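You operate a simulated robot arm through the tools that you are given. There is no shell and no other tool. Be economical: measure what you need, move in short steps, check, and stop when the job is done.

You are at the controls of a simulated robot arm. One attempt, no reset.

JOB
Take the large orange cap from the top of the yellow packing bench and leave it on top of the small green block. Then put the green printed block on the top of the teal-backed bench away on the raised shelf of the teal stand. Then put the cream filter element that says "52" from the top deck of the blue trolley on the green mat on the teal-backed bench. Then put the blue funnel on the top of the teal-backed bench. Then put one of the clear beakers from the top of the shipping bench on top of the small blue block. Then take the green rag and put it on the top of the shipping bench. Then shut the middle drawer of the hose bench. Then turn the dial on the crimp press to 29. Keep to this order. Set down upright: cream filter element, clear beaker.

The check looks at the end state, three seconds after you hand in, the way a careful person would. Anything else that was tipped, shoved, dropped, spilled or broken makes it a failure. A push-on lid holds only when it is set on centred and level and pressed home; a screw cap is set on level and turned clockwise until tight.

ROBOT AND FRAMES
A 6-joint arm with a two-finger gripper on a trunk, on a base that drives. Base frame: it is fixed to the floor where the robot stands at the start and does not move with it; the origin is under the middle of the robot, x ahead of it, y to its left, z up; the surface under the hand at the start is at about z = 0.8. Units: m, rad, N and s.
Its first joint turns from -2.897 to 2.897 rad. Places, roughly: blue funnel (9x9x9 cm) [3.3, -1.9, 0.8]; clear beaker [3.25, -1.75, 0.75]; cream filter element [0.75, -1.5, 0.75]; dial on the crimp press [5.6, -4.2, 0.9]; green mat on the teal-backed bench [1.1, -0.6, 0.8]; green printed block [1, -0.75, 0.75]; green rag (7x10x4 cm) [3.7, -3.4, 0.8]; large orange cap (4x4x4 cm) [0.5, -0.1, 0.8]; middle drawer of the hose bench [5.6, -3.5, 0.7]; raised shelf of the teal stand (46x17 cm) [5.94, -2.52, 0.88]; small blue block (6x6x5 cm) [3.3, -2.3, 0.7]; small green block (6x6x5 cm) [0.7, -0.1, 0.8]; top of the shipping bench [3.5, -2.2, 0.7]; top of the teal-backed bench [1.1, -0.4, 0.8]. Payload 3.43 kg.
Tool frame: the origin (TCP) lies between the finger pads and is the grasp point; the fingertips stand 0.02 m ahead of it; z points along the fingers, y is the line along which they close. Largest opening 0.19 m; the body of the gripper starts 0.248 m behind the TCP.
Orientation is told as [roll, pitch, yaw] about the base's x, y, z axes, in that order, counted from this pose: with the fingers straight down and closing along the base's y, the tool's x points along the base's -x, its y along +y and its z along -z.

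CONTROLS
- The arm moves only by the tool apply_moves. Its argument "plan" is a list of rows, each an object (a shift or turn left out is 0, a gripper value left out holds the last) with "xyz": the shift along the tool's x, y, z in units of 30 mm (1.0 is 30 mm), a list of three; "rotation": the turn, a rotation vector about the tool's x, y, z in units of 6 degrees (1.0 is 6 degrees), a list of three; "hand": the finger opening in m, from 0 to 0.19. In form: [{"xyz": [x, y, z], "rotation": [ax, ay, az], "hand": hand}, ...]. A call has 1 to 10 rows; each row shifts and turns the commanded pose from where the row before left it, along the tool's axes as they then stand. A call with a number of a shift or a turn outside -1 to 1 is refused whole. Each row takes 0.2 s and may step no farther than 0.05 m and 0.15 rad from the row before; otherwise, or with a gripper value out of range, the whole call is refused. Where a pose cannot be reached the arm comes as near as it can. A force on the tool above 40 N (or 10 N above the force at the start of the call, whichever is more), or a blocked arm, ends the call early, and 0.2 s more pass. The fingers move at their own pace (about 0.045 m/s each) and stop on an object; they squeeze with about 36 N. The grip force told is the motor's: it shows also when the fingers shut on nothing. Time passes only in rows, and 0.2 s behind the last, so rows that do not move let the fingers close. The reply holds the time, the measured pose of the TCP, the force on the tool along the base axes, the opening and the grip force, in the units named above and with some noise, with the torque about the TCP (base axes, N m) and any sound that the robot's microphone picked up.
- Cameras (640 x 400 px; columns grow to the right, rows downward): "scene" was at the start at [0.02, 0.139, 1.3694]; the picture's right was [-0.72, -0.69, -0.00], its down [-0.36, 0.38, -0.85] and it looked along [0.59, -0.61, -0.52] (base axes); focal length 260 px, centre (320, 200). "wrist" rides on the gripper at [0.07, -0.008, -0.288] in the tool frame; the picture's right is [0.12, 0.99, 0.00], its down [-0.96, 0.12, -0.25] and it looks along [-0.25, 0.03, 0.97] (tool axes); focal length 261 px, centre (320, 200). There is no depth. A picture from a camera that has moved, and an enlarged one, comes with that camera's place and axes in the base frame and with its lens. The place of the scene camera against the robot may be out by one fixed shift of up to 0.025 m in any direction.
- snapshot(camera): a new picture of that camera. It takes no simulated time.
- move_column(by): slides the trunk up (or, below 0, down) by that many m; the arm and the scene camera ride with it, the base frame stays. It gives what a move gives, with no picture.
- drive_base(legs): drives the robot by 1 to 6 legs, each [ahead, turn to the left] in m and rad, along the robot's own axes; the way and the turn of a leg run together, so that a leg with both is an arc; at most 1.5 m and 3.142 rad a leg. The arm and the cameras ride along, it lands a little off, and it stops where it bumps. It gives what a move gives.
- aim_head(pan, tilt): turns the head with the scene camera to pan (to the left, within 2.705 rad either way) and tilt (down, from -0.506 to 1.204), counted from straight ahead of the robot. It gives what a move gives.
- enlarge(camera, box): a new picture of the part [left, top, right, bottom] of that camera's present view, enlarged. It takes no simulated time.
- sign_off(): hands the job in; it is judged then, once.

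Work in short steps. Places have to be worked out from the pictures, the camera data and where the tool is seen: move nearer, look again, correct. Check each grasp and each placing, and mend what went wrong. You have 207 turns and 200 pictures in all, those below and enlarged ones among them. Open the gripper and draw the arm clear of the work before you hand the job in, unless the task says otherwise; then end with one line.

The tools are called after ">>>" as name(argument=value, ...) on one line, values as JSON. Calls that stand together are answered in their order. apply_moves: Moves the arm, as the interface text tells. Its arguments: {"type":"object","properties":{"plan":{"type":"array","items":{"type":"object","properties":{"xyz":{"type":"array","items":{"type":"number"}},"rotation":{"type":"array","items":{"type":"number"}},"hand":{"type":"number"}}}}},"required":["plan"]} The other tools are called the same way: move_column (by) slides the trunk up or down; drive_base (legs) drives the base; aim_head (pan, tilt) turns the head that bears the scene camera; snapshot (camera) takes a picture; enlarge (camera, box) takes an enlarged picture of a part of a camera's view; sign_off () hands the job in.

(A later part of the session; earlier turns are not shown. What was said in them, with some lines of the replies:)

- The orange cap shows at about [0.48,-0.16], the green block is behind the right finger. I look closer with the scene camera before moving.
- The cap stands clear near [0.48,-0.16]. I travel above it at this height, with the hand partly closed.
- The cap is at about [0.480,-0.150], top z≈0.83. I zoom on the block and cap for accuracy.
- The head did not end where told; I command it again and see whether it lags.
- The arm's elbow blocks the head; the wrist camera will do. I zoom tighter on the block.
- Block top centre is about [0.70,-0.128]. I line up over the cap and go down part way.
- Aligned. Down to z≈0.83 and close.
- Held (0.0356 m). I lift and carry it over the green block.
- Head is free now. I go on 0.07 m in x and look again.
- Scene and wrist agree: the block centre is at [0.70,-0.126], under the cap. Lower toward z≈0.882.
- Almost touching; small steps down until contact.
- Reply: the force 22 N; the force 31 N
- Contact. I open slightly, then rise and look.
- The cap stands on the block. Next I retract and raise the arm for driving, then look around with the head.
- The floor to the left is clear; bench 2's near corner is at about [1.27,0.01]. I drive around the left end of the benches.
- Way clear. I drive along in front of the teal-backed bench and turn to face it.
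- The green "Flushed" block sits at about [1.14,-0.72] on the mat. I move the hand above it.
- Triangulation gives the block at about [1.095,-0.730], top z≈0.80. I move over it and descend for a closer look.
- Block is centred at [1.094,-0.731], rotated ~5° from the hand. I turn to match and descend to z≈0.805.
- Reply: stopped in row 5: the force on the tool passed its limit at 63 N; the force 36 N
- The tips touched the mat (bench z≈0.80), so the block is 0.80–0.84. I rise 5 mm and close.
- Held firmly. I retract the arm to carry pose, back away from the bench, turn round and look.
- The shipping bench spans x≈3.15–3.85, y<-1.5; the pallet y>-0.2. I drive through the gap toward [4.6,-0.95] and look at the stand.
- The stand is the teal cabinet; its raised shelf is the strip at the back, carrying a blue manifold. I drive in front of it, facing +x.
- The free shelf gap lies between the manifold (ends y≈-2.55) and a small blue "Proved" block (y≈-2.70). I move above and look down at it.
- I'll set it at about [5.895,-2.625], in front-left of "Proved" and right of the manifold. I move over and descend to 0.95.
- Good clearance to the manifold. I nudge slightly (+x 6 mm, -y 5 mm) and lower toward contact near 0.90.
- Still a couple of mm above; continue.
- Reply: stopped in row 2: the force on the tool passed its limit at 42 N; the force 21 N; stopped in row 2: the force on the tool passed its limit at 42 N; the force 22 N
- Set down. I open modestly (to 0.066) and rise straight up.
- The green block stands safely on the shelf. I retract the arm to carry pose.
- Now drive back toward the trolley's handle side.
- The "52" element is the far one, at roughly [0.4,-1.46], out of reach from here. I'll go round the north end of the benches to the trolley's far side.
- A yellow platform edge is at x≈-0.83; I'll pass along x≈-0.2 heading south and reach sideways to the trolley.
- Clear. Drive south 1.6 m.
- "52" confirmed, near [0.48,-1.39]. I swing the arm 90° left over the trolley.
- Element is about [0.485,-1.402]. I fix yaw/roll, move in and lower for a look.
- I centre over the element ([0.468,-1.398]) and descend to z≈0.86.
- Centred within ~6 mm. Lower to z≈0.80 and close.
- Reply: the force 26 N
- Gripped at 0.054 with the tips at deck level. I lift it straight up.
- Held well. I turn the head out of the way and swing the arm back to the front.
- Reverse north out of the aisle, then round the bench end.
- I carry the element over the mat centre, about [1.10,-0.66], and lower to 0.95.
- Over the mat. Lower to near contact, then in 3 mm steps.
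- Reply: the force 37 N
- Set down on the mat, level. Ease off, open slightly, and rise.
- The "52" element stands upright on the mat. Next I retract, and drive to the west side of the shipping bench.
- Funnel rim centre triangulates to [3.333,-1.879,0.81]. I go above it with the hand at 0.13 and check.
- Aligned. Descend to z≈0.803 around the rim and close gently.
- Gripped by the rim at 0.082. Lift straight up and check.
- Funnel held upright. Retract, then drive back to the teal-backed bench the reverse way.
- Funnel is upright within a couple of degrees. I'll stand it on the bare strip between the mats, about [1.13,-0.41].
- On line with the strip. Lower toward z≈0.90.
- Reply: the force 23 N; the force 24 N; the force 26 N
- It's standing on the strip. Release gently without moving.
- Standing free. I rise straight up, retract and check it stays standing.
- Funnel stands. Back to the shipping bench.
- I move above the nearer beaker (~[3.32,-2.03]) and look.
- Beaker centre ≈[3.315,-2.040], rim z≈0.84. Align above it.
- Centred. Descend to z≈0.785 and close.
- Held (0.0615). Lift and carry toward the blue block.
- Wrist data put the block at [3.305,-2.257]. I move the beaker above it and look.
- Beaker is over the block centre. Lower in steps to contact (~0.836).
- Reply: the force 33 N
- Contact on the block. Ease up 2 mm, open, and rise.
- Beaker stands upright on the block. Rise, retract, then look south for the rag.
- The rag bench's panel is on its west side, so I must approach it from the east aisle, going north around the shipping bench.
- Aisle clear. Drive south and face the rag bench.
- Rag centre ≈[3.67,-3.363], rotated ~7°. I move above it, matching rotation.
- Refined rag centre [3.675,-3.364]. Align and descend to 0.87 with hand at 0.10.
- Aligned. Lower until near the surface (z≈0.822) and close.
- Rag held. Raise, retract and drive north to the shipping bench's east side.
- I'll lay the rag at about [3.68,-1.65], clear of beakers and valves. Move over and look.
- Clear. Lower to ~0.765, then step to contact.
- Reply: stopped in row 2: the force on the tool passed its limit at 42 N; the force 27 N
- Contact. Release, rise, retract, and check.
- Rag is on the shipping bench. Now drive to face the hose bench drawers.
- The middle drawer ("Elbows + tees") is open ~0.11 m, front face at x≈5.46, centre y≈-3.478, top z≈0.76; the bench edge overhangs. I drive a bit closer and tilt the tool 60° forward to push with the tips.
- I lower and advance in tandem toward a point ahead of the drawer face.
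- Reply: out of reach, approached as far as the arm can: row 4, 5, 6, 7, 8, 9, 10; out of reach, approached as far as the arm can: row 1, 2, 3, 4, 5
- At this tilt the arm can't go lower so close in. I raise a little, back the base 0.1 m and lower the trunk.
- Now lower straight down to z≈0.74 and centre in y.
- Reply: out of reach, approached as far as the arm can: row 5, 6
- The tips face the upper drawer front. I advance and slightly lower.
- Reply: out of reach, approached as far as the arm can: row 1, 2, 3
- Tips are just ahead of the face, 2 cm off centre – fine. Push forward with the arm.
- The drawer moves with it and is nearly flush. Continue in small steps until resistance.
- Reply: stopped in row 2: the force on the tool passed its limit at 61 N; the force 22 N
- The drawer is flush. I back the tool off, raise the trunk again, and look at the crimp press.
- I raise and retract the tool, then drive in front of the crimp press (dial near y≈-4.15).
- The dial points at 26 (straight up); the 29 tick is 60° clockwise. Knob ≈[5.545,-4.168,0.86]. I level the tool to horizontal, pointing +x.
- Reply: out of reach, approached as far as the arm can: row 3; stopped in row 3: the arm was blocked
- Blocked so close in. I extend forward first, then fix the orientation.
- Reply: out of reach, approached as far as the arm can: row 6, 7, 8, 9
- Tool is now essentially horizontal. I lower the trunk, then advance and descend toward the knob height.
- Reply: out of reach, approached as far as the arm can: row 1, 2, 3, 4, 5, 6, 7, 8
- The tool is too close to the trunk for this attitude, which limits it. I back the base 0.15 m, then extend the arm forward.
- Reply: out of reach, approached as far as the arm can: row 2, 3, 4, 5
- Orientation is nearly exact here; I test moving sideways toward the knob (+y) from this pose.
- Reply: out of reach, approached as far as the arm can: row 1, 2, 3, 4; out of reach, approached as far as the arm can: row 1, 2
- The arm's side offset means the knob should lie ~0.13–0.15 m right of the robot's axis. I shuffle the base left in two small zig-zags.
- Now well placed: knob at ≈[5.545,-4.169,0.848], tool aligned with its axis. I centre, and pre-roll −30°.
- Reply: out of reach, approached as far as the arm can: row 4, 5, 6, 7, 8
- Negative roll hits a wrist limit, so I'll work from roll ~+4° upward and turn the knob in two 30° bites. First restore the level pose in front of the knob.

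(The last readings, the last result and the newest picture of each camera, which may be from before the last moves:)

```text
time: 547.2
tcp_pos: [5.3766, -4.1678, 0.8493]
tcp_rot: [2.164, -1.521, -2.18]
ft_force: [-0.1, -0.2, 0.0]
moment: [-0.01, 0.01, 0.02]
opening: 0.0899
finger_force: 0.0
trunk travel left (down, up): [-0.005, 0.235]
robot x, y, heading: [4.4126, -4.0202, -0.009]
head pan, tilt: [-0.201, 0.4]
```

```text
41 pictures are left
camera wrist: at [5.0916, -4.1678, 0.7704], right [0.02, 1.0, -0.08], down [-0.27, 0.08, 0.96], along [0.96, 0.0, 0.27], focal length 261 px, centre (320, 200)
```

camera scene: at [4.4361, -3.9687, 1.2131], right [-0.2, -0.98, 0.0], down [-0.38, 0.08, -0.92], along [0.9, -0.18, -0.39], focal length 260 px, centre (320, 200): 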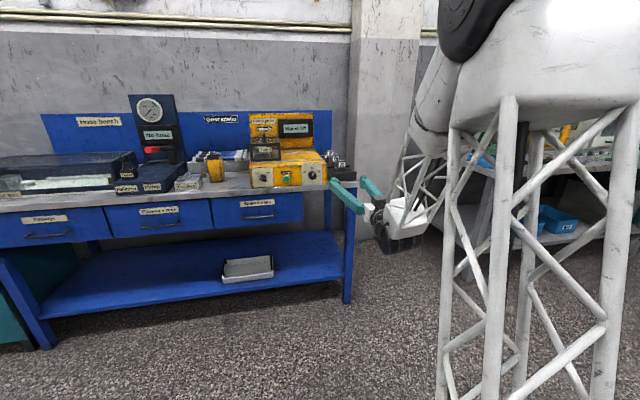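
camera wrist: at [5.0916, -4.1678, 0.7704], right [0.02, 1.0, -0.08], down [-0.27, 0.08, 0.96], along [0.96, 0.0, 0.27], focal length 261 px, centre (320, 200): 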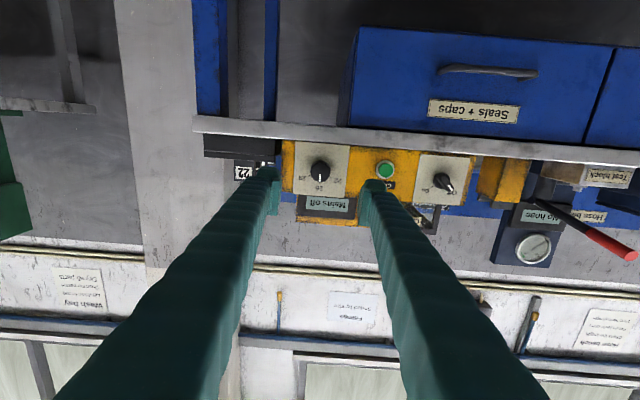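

Reached. Small alignment fix, then approach to ~5 cm from the knob.

>>> apply_moves(plan=[{"xyz": [0.1, -0.07, 0.5], "rotation": [-0.19, 0.21, 0]}, {"xyz": [0, 0, 1]}, {"xyz": [0, 0, 1]}, {"xyz": [0, 0, 0.6]}, {}])

>>> snapshot(camera="wrist")

>>> enlarge(camera="scene", box=[290, 140, 390, 210])

```text
time: 548.4
tcp_pos: [5.4695, -4.1688, 0.8473]
tcp_rot: [1.736, -1.529, -1.733]
ft_force: [0.4, -0.3, 0.9]
moment: [0.01, 0.0, -0.01]
opening: 0.0902
finger_force: 0.1
trunk travel left (down, up): [-0.005, 0.235]
robot x, y, heading: [4.4122, -4.0189, -0.004]
head pan, tilt: [-0.201, 0.4]
```

```text
40 pictures are left
camera wrist: at [5.183, -4.1753, 0.775], right [0.0, 1.0, -0.08], down [-0.25, 0.07, 0.96], along [0.97, 0.02, 0.25], focal length 261 px, centre (320, 200)
```

wrist: 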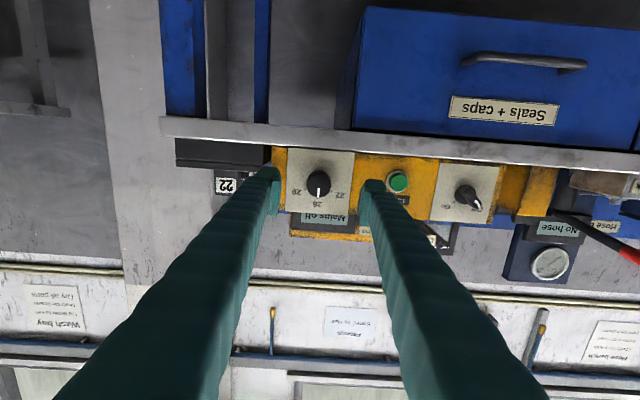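

```text
5.71 times, centred on (340, 175) of scene
camera zoom: at [4.4618, -3.8341, 1.2131], right [-0.2, -0.98, 0.0], down [-0.38, 0.08, -0.92], along [0.9, -0.19, -0.39], focal length 1484 px, centre (206, 343)
```

zoom: 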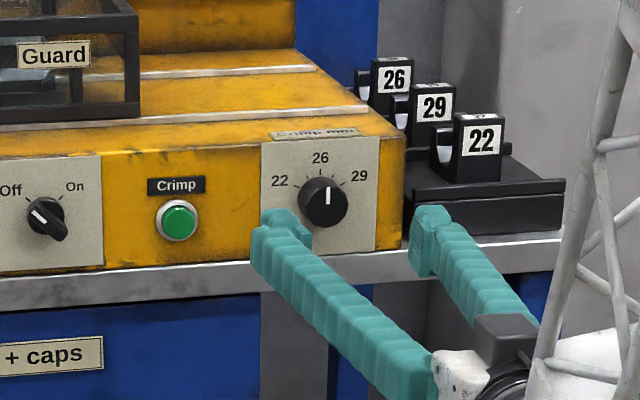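

I advance 3 cm more with tiny corrections and check alignment.

>>> apply_moves(plan=[{"xyz": [0, -0.1, 0.5]}, {"xyz": [0, 0, 0.5]}, {}])

>>> enlarge(camera="wrist", box=[250, 130, 390, 230])

>>> enlarge(camera="scene", box=[300, 145, 380, 205])

```text
time: 549.2
tcp_pos: [5.5005, -4.171, 0.847]
tcp_rot: [1.732, -1.53, -1.727]
ft_force: [-0.3, -1.2, 0.7]
moment: [0.02, -0.01, -0.01]
opening: 0.09
finger_force: 0.0
trunk travel left (down, up): [-0.005, 0.235]
robot x, y, heading: [4.4165, -4.0194, -0.006]
head pan, tilt: [-0.201, 0.4]
```

```text
4.00 times, centred on (320, 180) of wrist
camera zoom: at [5.213, -4.1783, 0.7752], right [0.0, 1.0, -0.08], down [-0.25, 0.07, 0.96], along [0.97, 0.02, 0.25], focal length 1043 px, centre (320, 280)
```

zoom: 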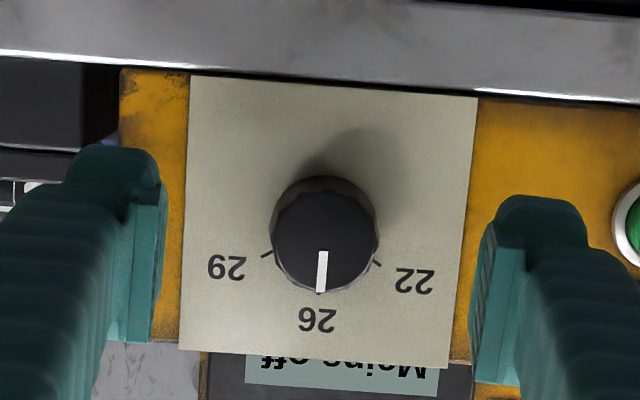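

```text
6.67 times, centred on (340, 175) of scene
camera zoom: at [4.4618, -3.8341, 1.2131], right [-0.2, -0.98, 0.0], down [-0.38, 0.08, -0.92], along [0.9, -0.19, -0.39], focal length 1731 px, centre (187, 367)
```

zoom: 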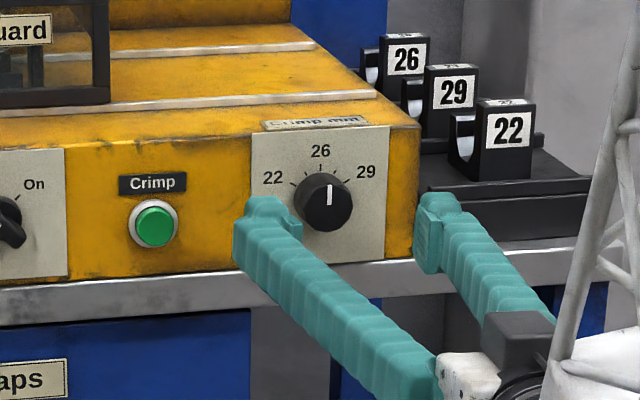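

Aligned on the knob. Advance slowly until the knob sits between the pads.

>>> apply_moves(plan=[{"xyz": [0, 0, 0.4]}, {"xyz": [0, 0, 0.4]}, {}])

>>> enlarge(camera="wrist", box=[250, 130, 390, 230])

>>> enlarge(camera="scene", box=[300, 145, 380, 205])

```text
time: 550.0
tcp_pos: [5.5236, -4.1732, 0.8481]
tcp_rot: [1.733, -1.53, -1.726]
ft_force: [0.5, -0.5, -0.2]
moment: [-0.01, -0.03, -0.02]
opening: 0.0902
finger_force: 0.1
trunk travel left (down, up): [-0.005, 0.235]
robot x, y, heading: [4.4128, -4.0195, -0.007]
head pan, tilt: [-0.201, 0.4]
```

```text
4.00 times, centred on (320, 180) of wrist
camera zoom: at [5.2372, -4.1784, 0.7749], right [0.0, 1.0, -0.08], down [-0.25, 0.07, 0.96], along [0.97, 0.02, 0.25], focal length 1043 px, centre (320, 280)
```

zoom: 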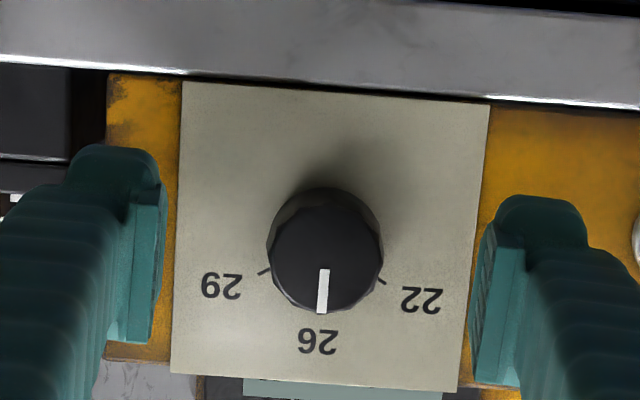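

```text
6.67 times, centred on (340, 175) of scene
camera zoom: at [4.4618, -3.8341, 1.2131], right [-0.2, -0.98, 0.0], down [-0.38, 0.08, -0.92], along [0.9, -0.19, -0.39], focal length 1731 px, centre (187, 367)
```

zoom: 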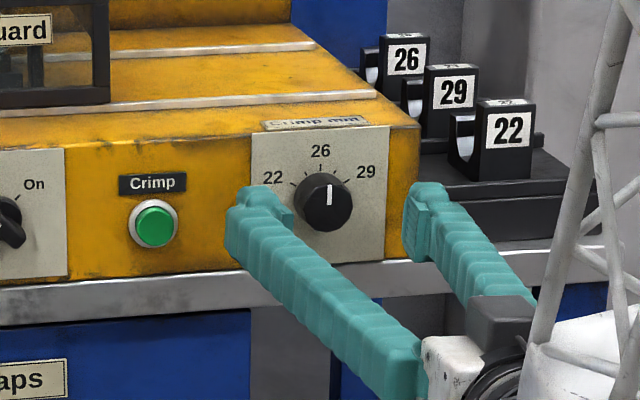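

Plate is at x≈5.567; tips need ~18 mm more. Advance with the force guard, then look.

>>> apply_moves(plan=[{"xyz": [0, 0, 0.3]}, {"xyz": [0, 0, 0.3]}, {}])

>>> enlarge(camera="wrist", box=[250, 130, 390, 230])

```text
time: 550.8
tcp_pos: [5.5427, -4.1718, 0.8489]
tcp_rot: [1.737, -1.53, -1.733]
ft_force: [0.4, -0.3, -0.4]
moment: [-0.05, 0.0, 0.04]
opening: 0.0904
finger_force: 0.1
trunk travel left (down, up): [-0.005, 0.235]
robot x, y, heading: [4.413, -4.022, -0.001]
head pan, tilt: [-0.201, 0.4]
```

```text
4.00 times, centred on (320, 180) of wrist
camera zoom: at [5.2551, -4.1789, 0.7758], right [-0.01, 1.0, -0.08], down [-0.25, 0.07, 0.96], along [0.97, 0.02, 0.25], focal length 1043 px, centre (320, 280)
```

zoom: 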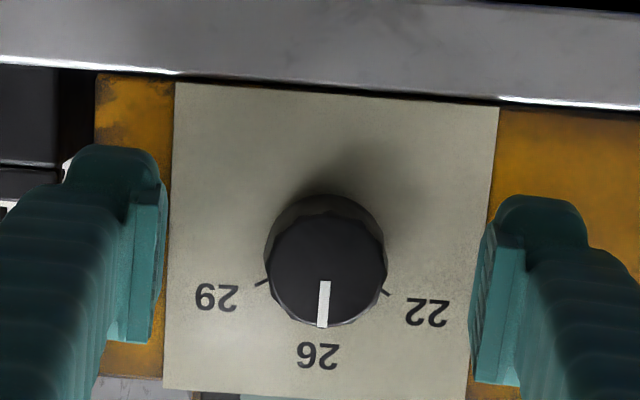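

Knob is between the pads. Close on it.

>>> apply_moves(plan=[{"xyz": [0, 0.05, 0.1]}, {"hand": 0.015}, {}, {}, {}, {}, {}])

>>> enlarge(camera="wrist", box=[250, 130, 390, 230])

```text
time: 552.1
tcp_pos: [5.5373, -4.1712, 0.8482]
tcp_rot: [1.662, -1.528, -1.655]
ft_force: [-102.8, 10.6, -1.1]
moment: [-0.06, -0.23, 0.61]
opening: 0.0209
finger_force: 21.1
trunk travel left (down, up): [-0.005, 0.235]
robot x, y, heading: [4.4138, -4.0175, -0.001]
head pan, tilt: [-0.201, 0.4]
stopped in row 6: the force on the tool passed its limit at 48 N (the readings are from after the stop); the commanded pose is now the measured one
```

```text
4.00 times, centred on (320, 180) of wrist
camera zoom: at [5.2506, -4.1776, 0.7764], right [-0.01, 1.0, -0.08], down [-0.25, 0.07, 0.96], along [0.97, 0.03, 0.25], focal length 1043 px, centre (320, 280)
```

zoom: 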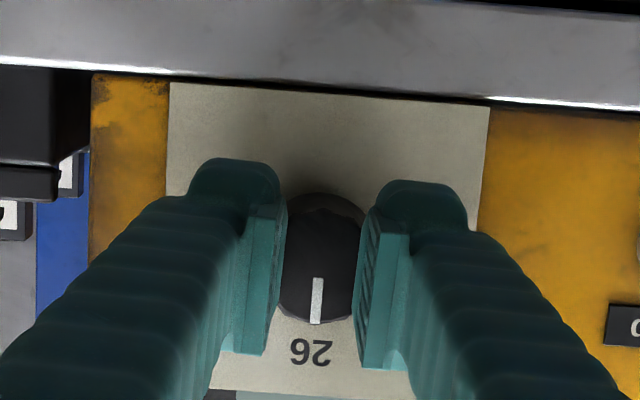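

Strong push-back: the pads are sliding off the knob's front. Open at once and look.

>>> apply_moves(plan=[{"hand": 0.07}, {}, {}, {}])

>>> enlarge(camera="wrist", box=[250, 130, 390, 230])

```text
time: 552.3
tcp_pos: [5.5344, -4.168, 0.8482]
tcp_rot: [1.646, -1.53, -1.634]
ft_force: [-74.2, 23.2, 9.7]
moment: [-0.09, -0.42, -1.05]
opening: 0.0274
finger_force: 0.1
trunk travel left (down, up): [-0.005, 0.235]
robot x, y, heading: [4.4059, -4.0215, -0.01]
head pan, tilt: [-0.201, 0.4]
stopped in row 1: the force on the tool passed its limit at 123 N (the readings are from after the stop); the commanded pose is now the measured one
```

```text
4.00 times, centred on (320, 180) of wrist
camera zoom: at [5.2479, -4.1764, 0.7764], right [-0.01, 1.0, -0.08], down [-0.25, 0.07, 0.97], along [0.97, 0.03, 0.25], focal length 1043 px, centre (320, 280)
```

zoom: 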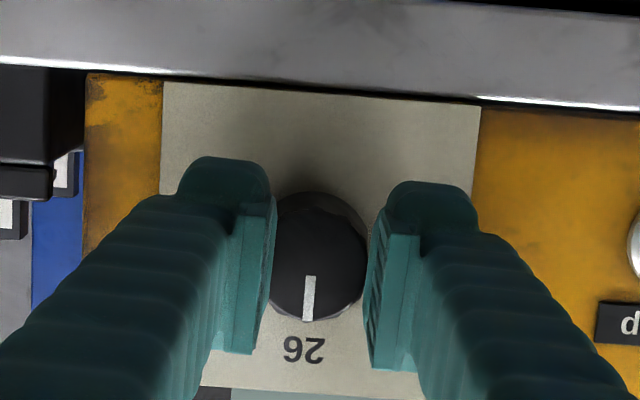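

>>> apply_moves(plan=[{"xyz": [0, 0, -0.2], "hand": 0.07}, {}, {}, {}])

>>> enlarge(camera="wrist", box=[250, 130, 390, 230])

>>> enlarge(camera="scene", box=[290, 130, 390, 205])

```text
time: 553.3
tcp_pos: [5.5325, -4.1695, 0.8447]
tcp_rot: [1.587, -1.529, -1.578]
ft_force: [-0.4, 0.0, 0.3]
moment: [0.01, -0.03, 0.03]
opening: 0.07
finger_force: 0.1
trunk travel left (down, up): [-0.005, 0.235]
robot x, y, heading: [4.4087, -4.0208, -0.006]
head pan, tilt: [-0.201, 0.4]
```

```text
4.00 times, centred on (320, 180) of wrist
camera zoom: at [5.2457, -4.1779, 0.7741], right [-0.01, 1.0, -0.08], down [-0.25, 0.07, 0.97], along [0.97, 0.03, 0.25], focal length 1043 px, centre (320, 280)
```

zoom: 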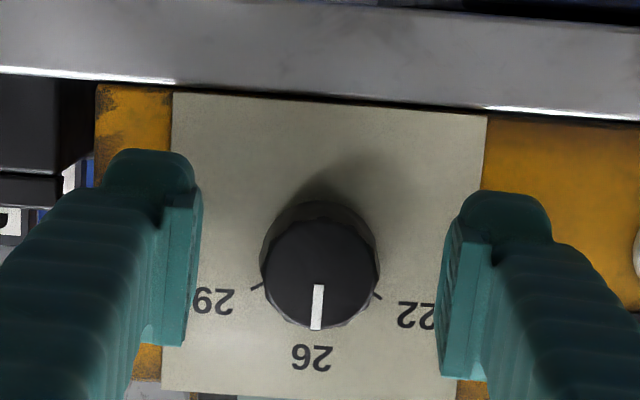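

```text
5.33 times, centred on (340, 168) of scene
camera zoom: at [4.4601, -3.8341, 1.2131], right [-0.2, -0.98, 0.0], down [-0.38, 0.08, -0.92], along [0.9, -0.19, -0.39], focal length 1385 px, centre (213, 373)
```

zoom: 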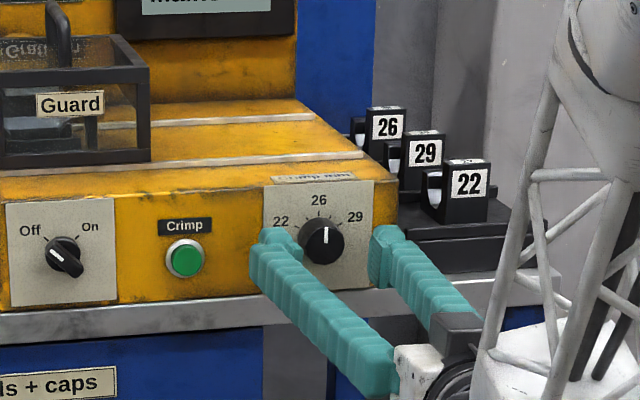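

Dial unharmed. The tips were only in front of the knob: it sits deeper and ~8 mm higher (z≈0.853). I correct height and advance further with the guard.

>>> apply_moves(plan=[{"xyz": [-0.28, 0, 0]}, {"xyz": [0, 0, 0.5]}, {"xyz": [0, 0, 0.3]}, {}])

>>> apply_moves(plan=[{"xyz": [0, 0, 0.15]}, {"xyz": [0, 0, 0.1]}, {}])

>>> enlarge(camera="wrist", box=[250, 130, 390, 230])

>>> enlarge(camera="scene", box=[300, 145, 380, 205])

```text
time: 554.3
tcp_pos: [5.5572, -4.171, 0.8524]
tcp_rot: [1.59, -1.529, -1.58]
ft_force: [0.0, -0.1, 0.2]
moment: [-0.05, 0.0, 0.01]
opening: 0.0699
finger_force: 0.0
trunk travel left (down, up): [-0.005, 0.235]
robot x, y, heading: [4.4038, -4.0169, -0.003]
head pan, tilt: [-0.201, 0.4]
```

```text
time: 554.9
tcp_pos: [5.56, -4.1717, 0.8525]
tcp_rot: [1.541, -1.53, -1.533]
ft_force: [-15.1, 2.6, 4.5]
moment: [-0.23, -0.07, -0.66]
opening: 0.0687
finger_force: 0.1
trunk travel left (down, up): [-0.005, 0.235]
robot x, y, heading: [4.4087, -4.0199, -0.004]
head pan, tilt: [-0.201, 0.4]
stopped in row 2: the force on the tool passed its limit at 49 N (the readings are from after the stop); the commanded pose is now the measured one
```

```text
4.00 times, centred on (320, 180) of wrist
camera zoom: at [5.2723, -4.1787, 0.7822], right [-0.01, 1.0, -0.08], down [-0.25, 0.07, 0.97], along [0.97, 0.03, 0.25], focal length 1043 px, centre (320, 280)
```

zoom: 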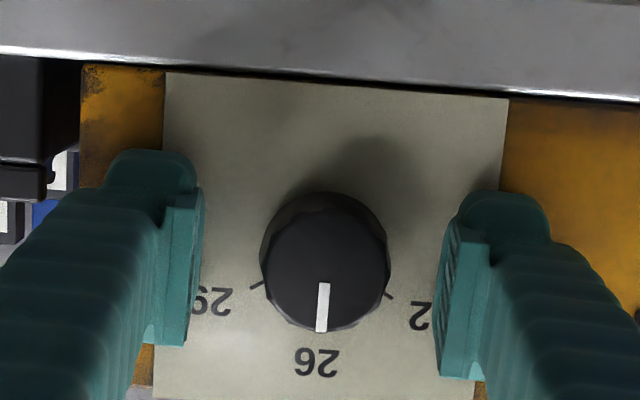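

```text
6.67 times, centred on (340, 175) of scene
camera zoom: at [4.4589, -3.834, 1.2133], right [-0.2, -0.98, 0.0], down [-0.38, 0.08, -0.92], along [0.9, -0.19, -0.39], focal length 1731 px, centre (187, 367)
```

zoom: 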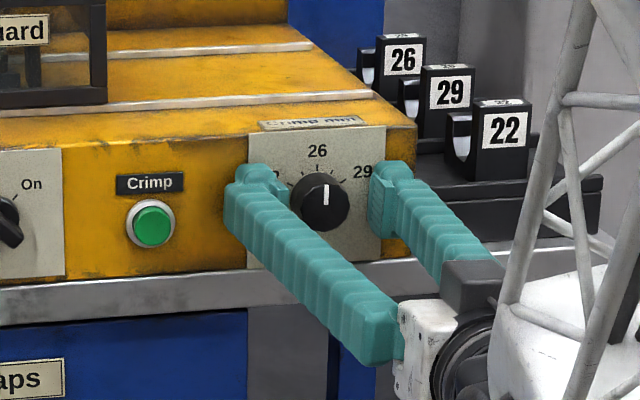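

The tips touched the plate (x≈5.58), so the knob is now fully between them and centred. Back off 1.5 mm and close.

>>> apply_moves(plan=[{"xyz": [0, 0.03, -0.05]}, {"hand": 0.03}, {}, {}, {}])

>>> enlarge(camera="wrist", box=[250, 130, 390, 230])

```text
time: 556.1
tcp_pos: [5.5586, -4.1713, 0.85]
tcp_rot: [1.511, -1.529, -1.502]
ft_force: [-11.8, -2.9, -2.4]
moment: [0.04, 0.03, -0.36]
opening: 0.0379
finger_force: 7.0
trunk travel left (down, up): [-0.005, 0.235]
robot x, y, heading: [4.4096, -4.019, -0.007]
head pan, tilt: [-0.201, 0.4]
```

```text
4.00 times, centred on (320, 180) of wrist
camera zoom: at [5.2714, -4.1778, 0.7813], right [-0.01, 1.0, -0.08], down [-0.25, 0.07, 0.97], along [0.97, 0.03, 0.24], focal length 1043 px, centre (320, 280)
```

zoom: 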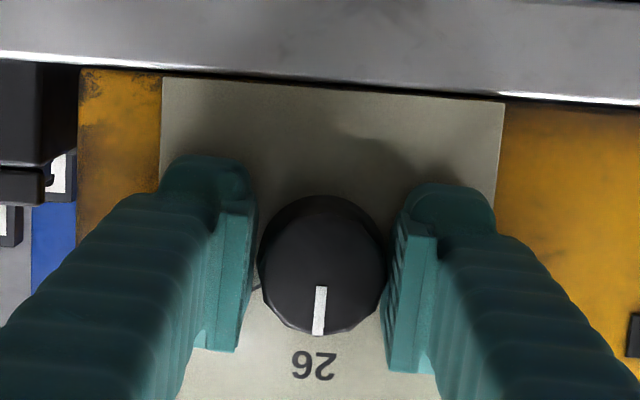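

Contact on both sides at 0.038. Let the grip build and read it.

>>> apply_moves(plan=[{"hand": 0.032}, {}])

```text
time: 556.7
tcp_pos: [5.5602, -4.1701, 0.8501]
tcp_rot: [1.511, -1.529, -1.506]
ft_force: [-12.6, -1.6, -3.5]
moment: [0.08, 0.09, -0.38]
opening: 0.0378
finger_force: 4.8
trunk travel left (down, up): [-0.005, 0.235]
robot x, y, heading: [4.408, -4.0168, 0.001]
head pan, tilt: [-0.201, 0.4]
```

Increase the squeeze, then turn clockwise 30° (tool z +).

>>> apply_moves(plan=[{"hand": 0.018}, {}, {"rotation": [0, 0, 0.7]}, {"rotation": [0, 0, 0.7]}, {"rotation": [0, 0, 0.7]}, {"rotation": [0, 0, 0.7]}, {"rotation": [0, 0, 0.7]}, {"rotation": [0, 0, 0.7]}, {"rotation": [0, 0, 0.8]}, {}])

>>> enlarge(camera="wrist", box=[250, 130, 390, 230])

```text
time: 558.9
tcp_pos: [5.5589, -4.1708, 0.8518]
tcp_rot: [1.568, -1.003, -1.561]
ft_force: [-12.9, 1.4, 1.8]
moment: [-0.01, 0.06, 0.03]
opening: 0.0359
finger_force: 44.9
trunk travel left (down, up): [-0.005, 0.235]
robot x, y, heading: [4.4065, -4.0189, -0.007]
head pan, tilt: [-0.201, 0.4]
```

```text
4.00 times, centred on (320, 180) of wrist
camera zoom: at [5.2712, -4.1415, 0.7885], right [-0.01, 0.9, 0.43], down [-0.24, -0.42, 0.87], along [0.97, -0.1, 0.22], focal length 1043 px, centre (320, 280)
```

zoom: 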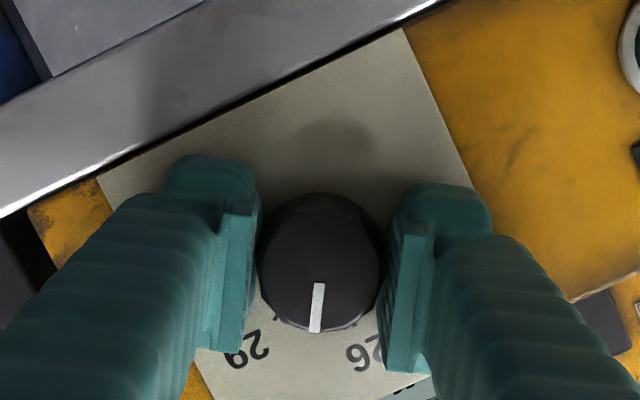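

The knob turned with the hand: pointer now midway between 26 and 29. I release, roll back 30°, and regrip to keep the fingers clear of the bench.

>>> apply_moves(plan=[{"hand": 0.065}, {}, {}, {"rotation": [0, 0, -0.9]}, {"rotation": [0, 0, -0.9]}, {"rotation": [0, 0, -0.9]}, {"rotation": [0, 0, -0.9]}, {"rotation": [0, 0, -0.9]}, {"rotation": [0, 0, -0.4]}, {}])

>>> enlarge(camera="wrist", box=[250, 130, 390, 230])

```text
time: 561.1
tcp_pos: [5.5594, -4.1701, 0.8508]
tcp_rot: [1.529, -1.518, -1.522]
ft_force: [0.0, -0.3, -0.1]
moment: [-0.02, 0.02, -0.01]
opening: 0.065
finger_force: 0.0
trunk travel left (down, up): [-0.005, 0.235]
robot x, y, heading: [4.4089, -4.0183, -0.003]
head pan, tilt: [-0.201, 0.4]
```

```text
4.00 times, centred on (320, 180) of wrist
camera zoom: at [5.2715, -4.1774, 0.7811], right [-0.01, 1.0, -0.07], down [-0.25, 0.06, 0.97], along [0.97, 0.02, 0.24], focal length 1043 px, centre (320, 280)
```

zoom: 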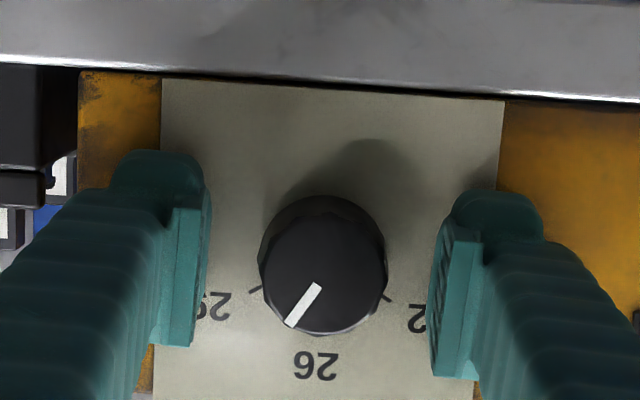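

Pointer is at +31°. Regrip and turn a further 29°.

>>> apply_moves(plan=[{"hand": 0.018}, {}, {}, {}, {"rotation": [0, 0, 0.97]}, {"rotation": [0, 0, 0.97]}, {"rotation": [0, 0, 0.97]}, {"rotation": [0, 0, 0.97]}, {"rotation": [0, 0, 0.97]}, {}])

>>> enlarge(camera="wrist", box=[250, 130, 390, 230])

```text
time: 563.3
tcp_pos: [5.5587, -4.1696, 0.8514]
tcp_rot: [1.569, -1.009, -1.558]
ft_force: [-9.4, 5.6, 1.0]
moment: [-0.95, 0.13, 0.09]
opening: 0.0358
finger_force: 45.2
trunk travel left (down, up): [-0.005, 0.235]
robot x, y, heading: [4.4077, -4.0172, -0.003]
head pan, tilt: [-0.201, 0.4]
```

```text
4.00 times, centred on (320, 180) of wrist
camera zoom: at [5.2711, -4.1416, 0.7879], right [-0.01, 0.9, 0.43], down [-0.24, -0.42, 0.88], along [0.97, -0.1, 0.22], focal length 1043 px, centre (320, 280)
```

zoom: 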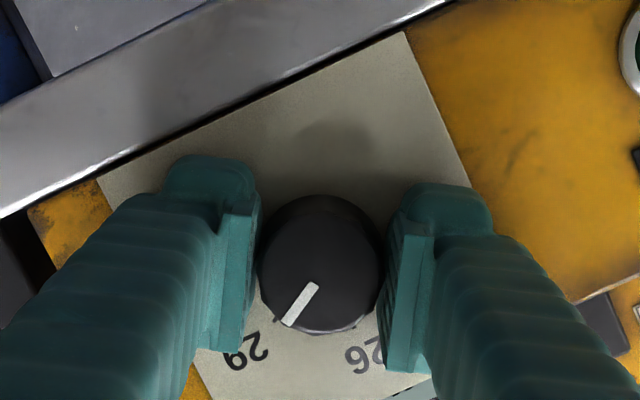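

Pointer looks at the 29 tick. Release, draw back, and inspect.

>>> apply_moves(plan=[{"hand": 0.07}, {}, {}, {"rotation": [0, 0, -0.9]}, {"rotation": [0, 0, -0.9]}, {"rotation": [0, 0, -0.9]}, {"rotation": [0, 0, -0.9]}, {"xyz": [0, 0, -0.6]}, {"xyz": [0, 0, -1]}, {"xyz": [0, 0, -1]}])

>>> enlarge(camera="wrist", box=[270, 130, 380, 230])

>>> enlarge(camera="scene", box=[300, 140, 370, 200])

```text
time: 565.5
tcp_pos: [5.4829, -4.1712, 0.8497]
tcp_rot: [1.56, -1.388, -1.552]
ft_force: [0.7, -0.3, -0.7]
moment: [0.0, -0.11, -0.01]
opening: 0.07
finger_force: 0.1
trunk travel left (down, up): [-0.005, 0.235]
robot x, y, heading: [4.4107, -4.0203, -0.004]
head pan, tilt: [-0.201, 0.4]
```

```text
4.00 times, centred on (325, 180) of wrist
camera zoom: at [5.1944, -4.1682, 0.7809], right [-0.01, 1.0, 0.06], down [-0.24, -0.06, 0.97], along [0.97, -0.01, 0.24], focal length 1043 px, centre (300, 280)
```

zoom: 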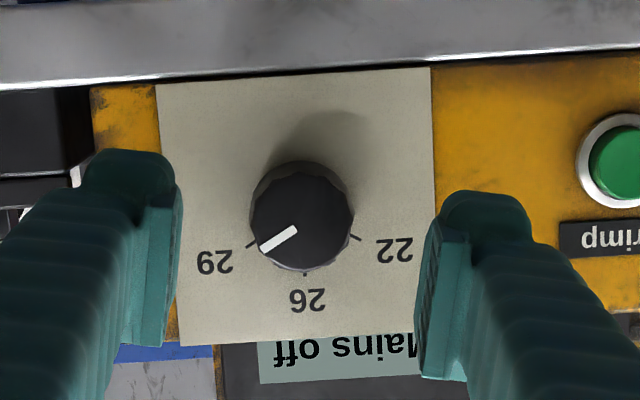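

```text
6.67 times, centred on (335, 170) of scene
camera zoom: at [4.46, -3.8341, 1.2131], right [-0.2, -0.98, 0.0], down [-0.38, 0.08, -0.92], along [0.9, -0.19, -0.39], focal length 1731 px, centre (220, 400)
```

zoom: 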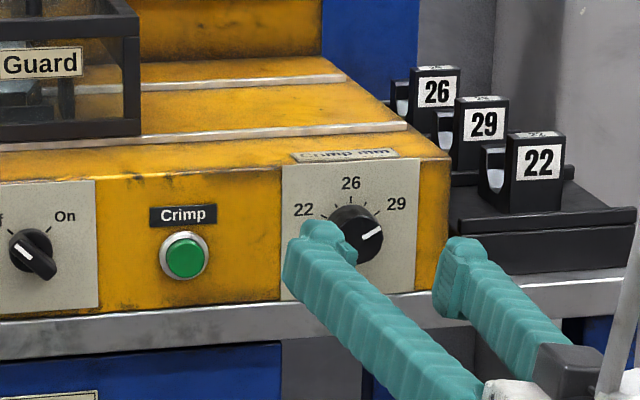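

>>> enlarge(camera="wrist", box=[300, 145, 350, 185])

>>> apply_moves(plan=[{"xyz": [0, 0, -1]}, {"xyz": [0, 0, -1]}, {"xyz": [0, 0, -1]}, {}])

>>> enlarge(camera="scene", box=[325, 155, 365, 187])

```text
10.00 times, centred on (325, 165) of wrist
camera zoom: at [5.1944, -4.1682, 0.7809], right [-0.01, 1.0, 0.06], down [-0.24, -0.06, 0.97], along [0.97, -0.01, 0.24], focal length 2606 px, centre (270, 550)
```

zoom: 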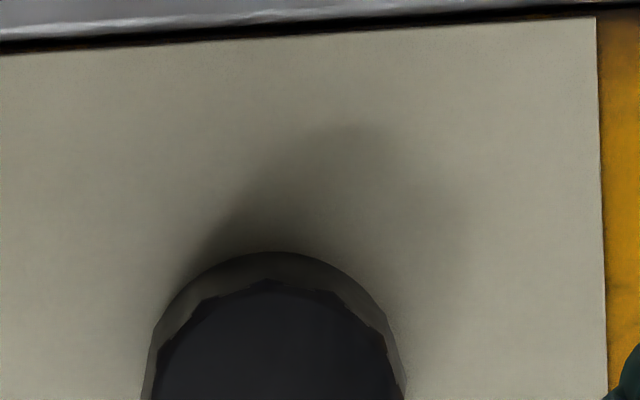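

```text
time: 566.5
tcp_pos: [5.3915, -4.1717, 0.8506]
tcp_rot: [1.559, -1.387, -1.552]
ft_force: [-0.1, 0.2, 0.3]
moment: [-0.04, 0.03, -0.03]
opening: 0.07
finger_force: 0.1
trunk travel left (down, up): [-0.005, 0.235]
robot x, y, heading: [4.4075, -4.0195, -0.008]
head pan, tilt: [-0.201, 0.4]
```

```text
12.50 times, centred on (345, 171) of scene
camera zoom: at [4.4597, -3.834, 1.2131], right [-0.2, -0.98, 0.0], down [-0.38, 0.08, -0.92], along [0.9, -0.19, -0.39], focal length 3245 px, centre (8, 562)
```

zoom: 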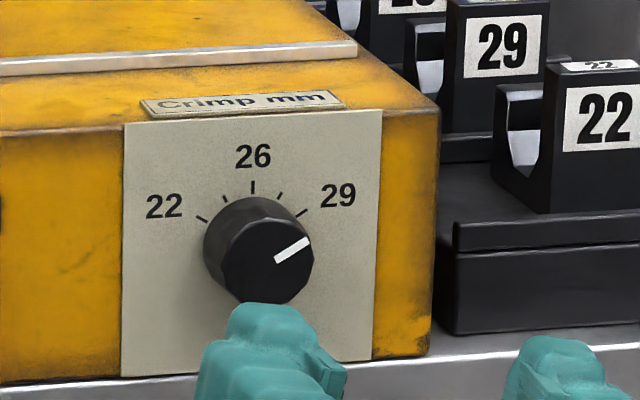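

Scene view gives ~60.5°, the 29 mark. One more check from the wrist.

>>> enlarge(camera="wrist", box=[290, 130, 360, 186])

```text
7.14 times, centred on (325, 158) of wrist
camera zoom: at [5.1037, -4.1687, 0.7817], right [-0.01, 1.0, 0.06], down [-0.24, -0.06, 0.97], along [0.97, -0.01, 0.24], focal length 1862 px, centre (284, 500)
```

zoom: 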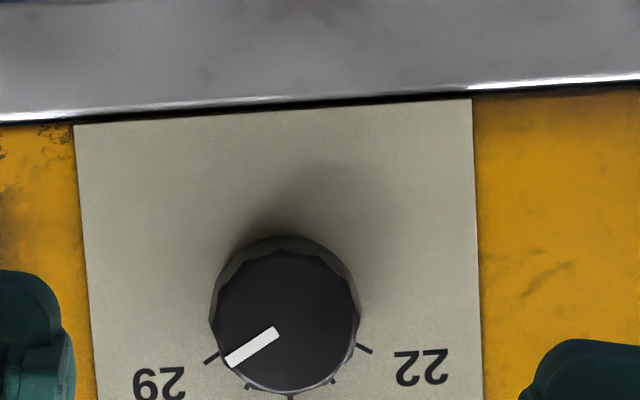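

The pointer sits on the 29 tick within ~1.5°. I withdraw the arm, raise the trunk, and take a final look at the hose bench.

>>> apply_moves(plan=[{"xyz": [-0.3, 0, -1], "hand": 0.1}, {"xyz": [-0.5, 0, -1]}, {"xyz": [-0.5, 0, -0.5]}, {}])

>>> move_column(by=0.17)

>>> aim_head(pan=0.1, tilt=0.4)

>>> snapshot(camera="scene")

>>> enlarge(camera="scene", box=[150, 130, 430, 300])

```text
time: 567.5
tcp_pos: [5.3154, -4.1781, 0.8905]
tcp_rot: [1.559, -1.384, -1.553]
ft_force: [0.3, 0.4, -1.3]
moment: [-0.01, -0.03, 0.01]
opening: 0.0998
finger_force: 0.0
trunk travel left (down, up): [-0.005, 0.235]
robot x, y, heading: [4.4093, -4.0186, -0.009]
head pan, tilt: [-0.201, 0.4]
```

```text
time: 569.4
tcp_pos: [5.3156, -4.1797, 1.0597]
tcp_rot: [1.559, -1.388, -1.553]
ft_force: [-0.6, 0.1, 0.0]
moment: [0.01, 0.02, 0.0]
opening: 0.0999
finger_force: 0.0
trunk travel left (down, up): [-0.175, 0.065]
robot x, y, heading: [4.4099, -4.0196, -0.003]
head pan, tilt: [-0.201, 0.4]
```

```text
time: 570.2
tcp_pos: [5.3157, -4.179, 1.0597]
tcp_rot: [1.558, -1.388, -1.552]
ft_force: [-0.4, 0.5, -0.1]
moment: [0.01, -0.02, -0.01]
opening: 0.0999
finger_force: 0.2
trunk travel left (down, up): [-0.175, 0.065]
robot x, y, heading: [4.4104, -4.0201, -0.005]
head pan, tilt: [0.099, 0.4]
```

```text
18 pictures are left
camera scene: at [4.4612, -3.8064, 1.3831], right [0.09, -1.0, 0.0], down [-0.39, -0.04, -0.92], along [0.92, 0.09, -0.39], focal length 260 px, centre (320, 200)
```

scene: 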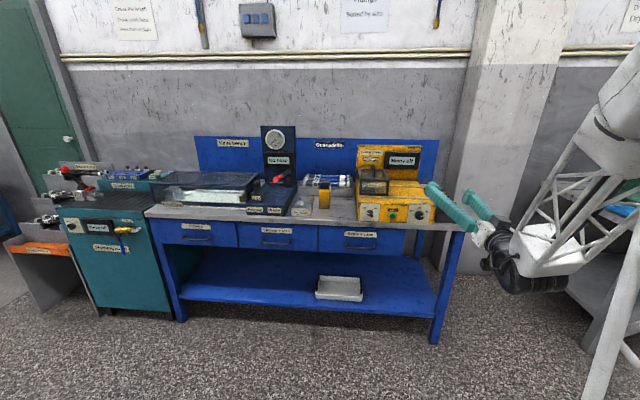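

```text
2.29 times, centred on (290, 215) of scene
camera zoom: at [4.4612, -3.8064, 1.3831], right [0.09, -1.0, 0.0], down [-0.39, -0.04, -0.92], along [0.92, 0.09, -0.39], focal length 593 px, centre (389, 166)
```

zoom: 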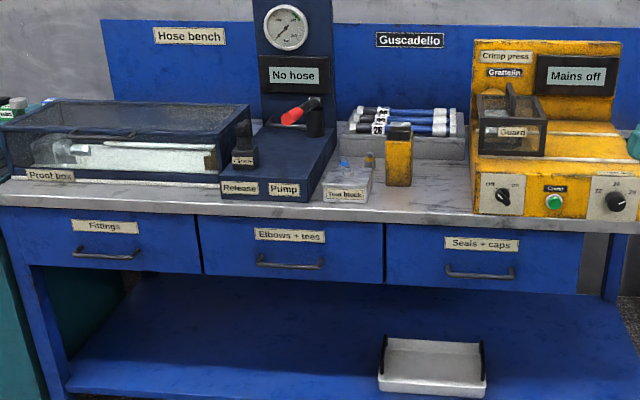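

All three drawers are flush, the dial is at 29, and the gripper is open and clear, so I hand in.

>>> sign_off()

```text
The job is handed in.
```

All eight steps are finished in the order you gave and the job is handed in: in the last camera check of each placement every item was where it should be, the middle drawer was flush, and the dial sat on 29 to within about 1.5°.
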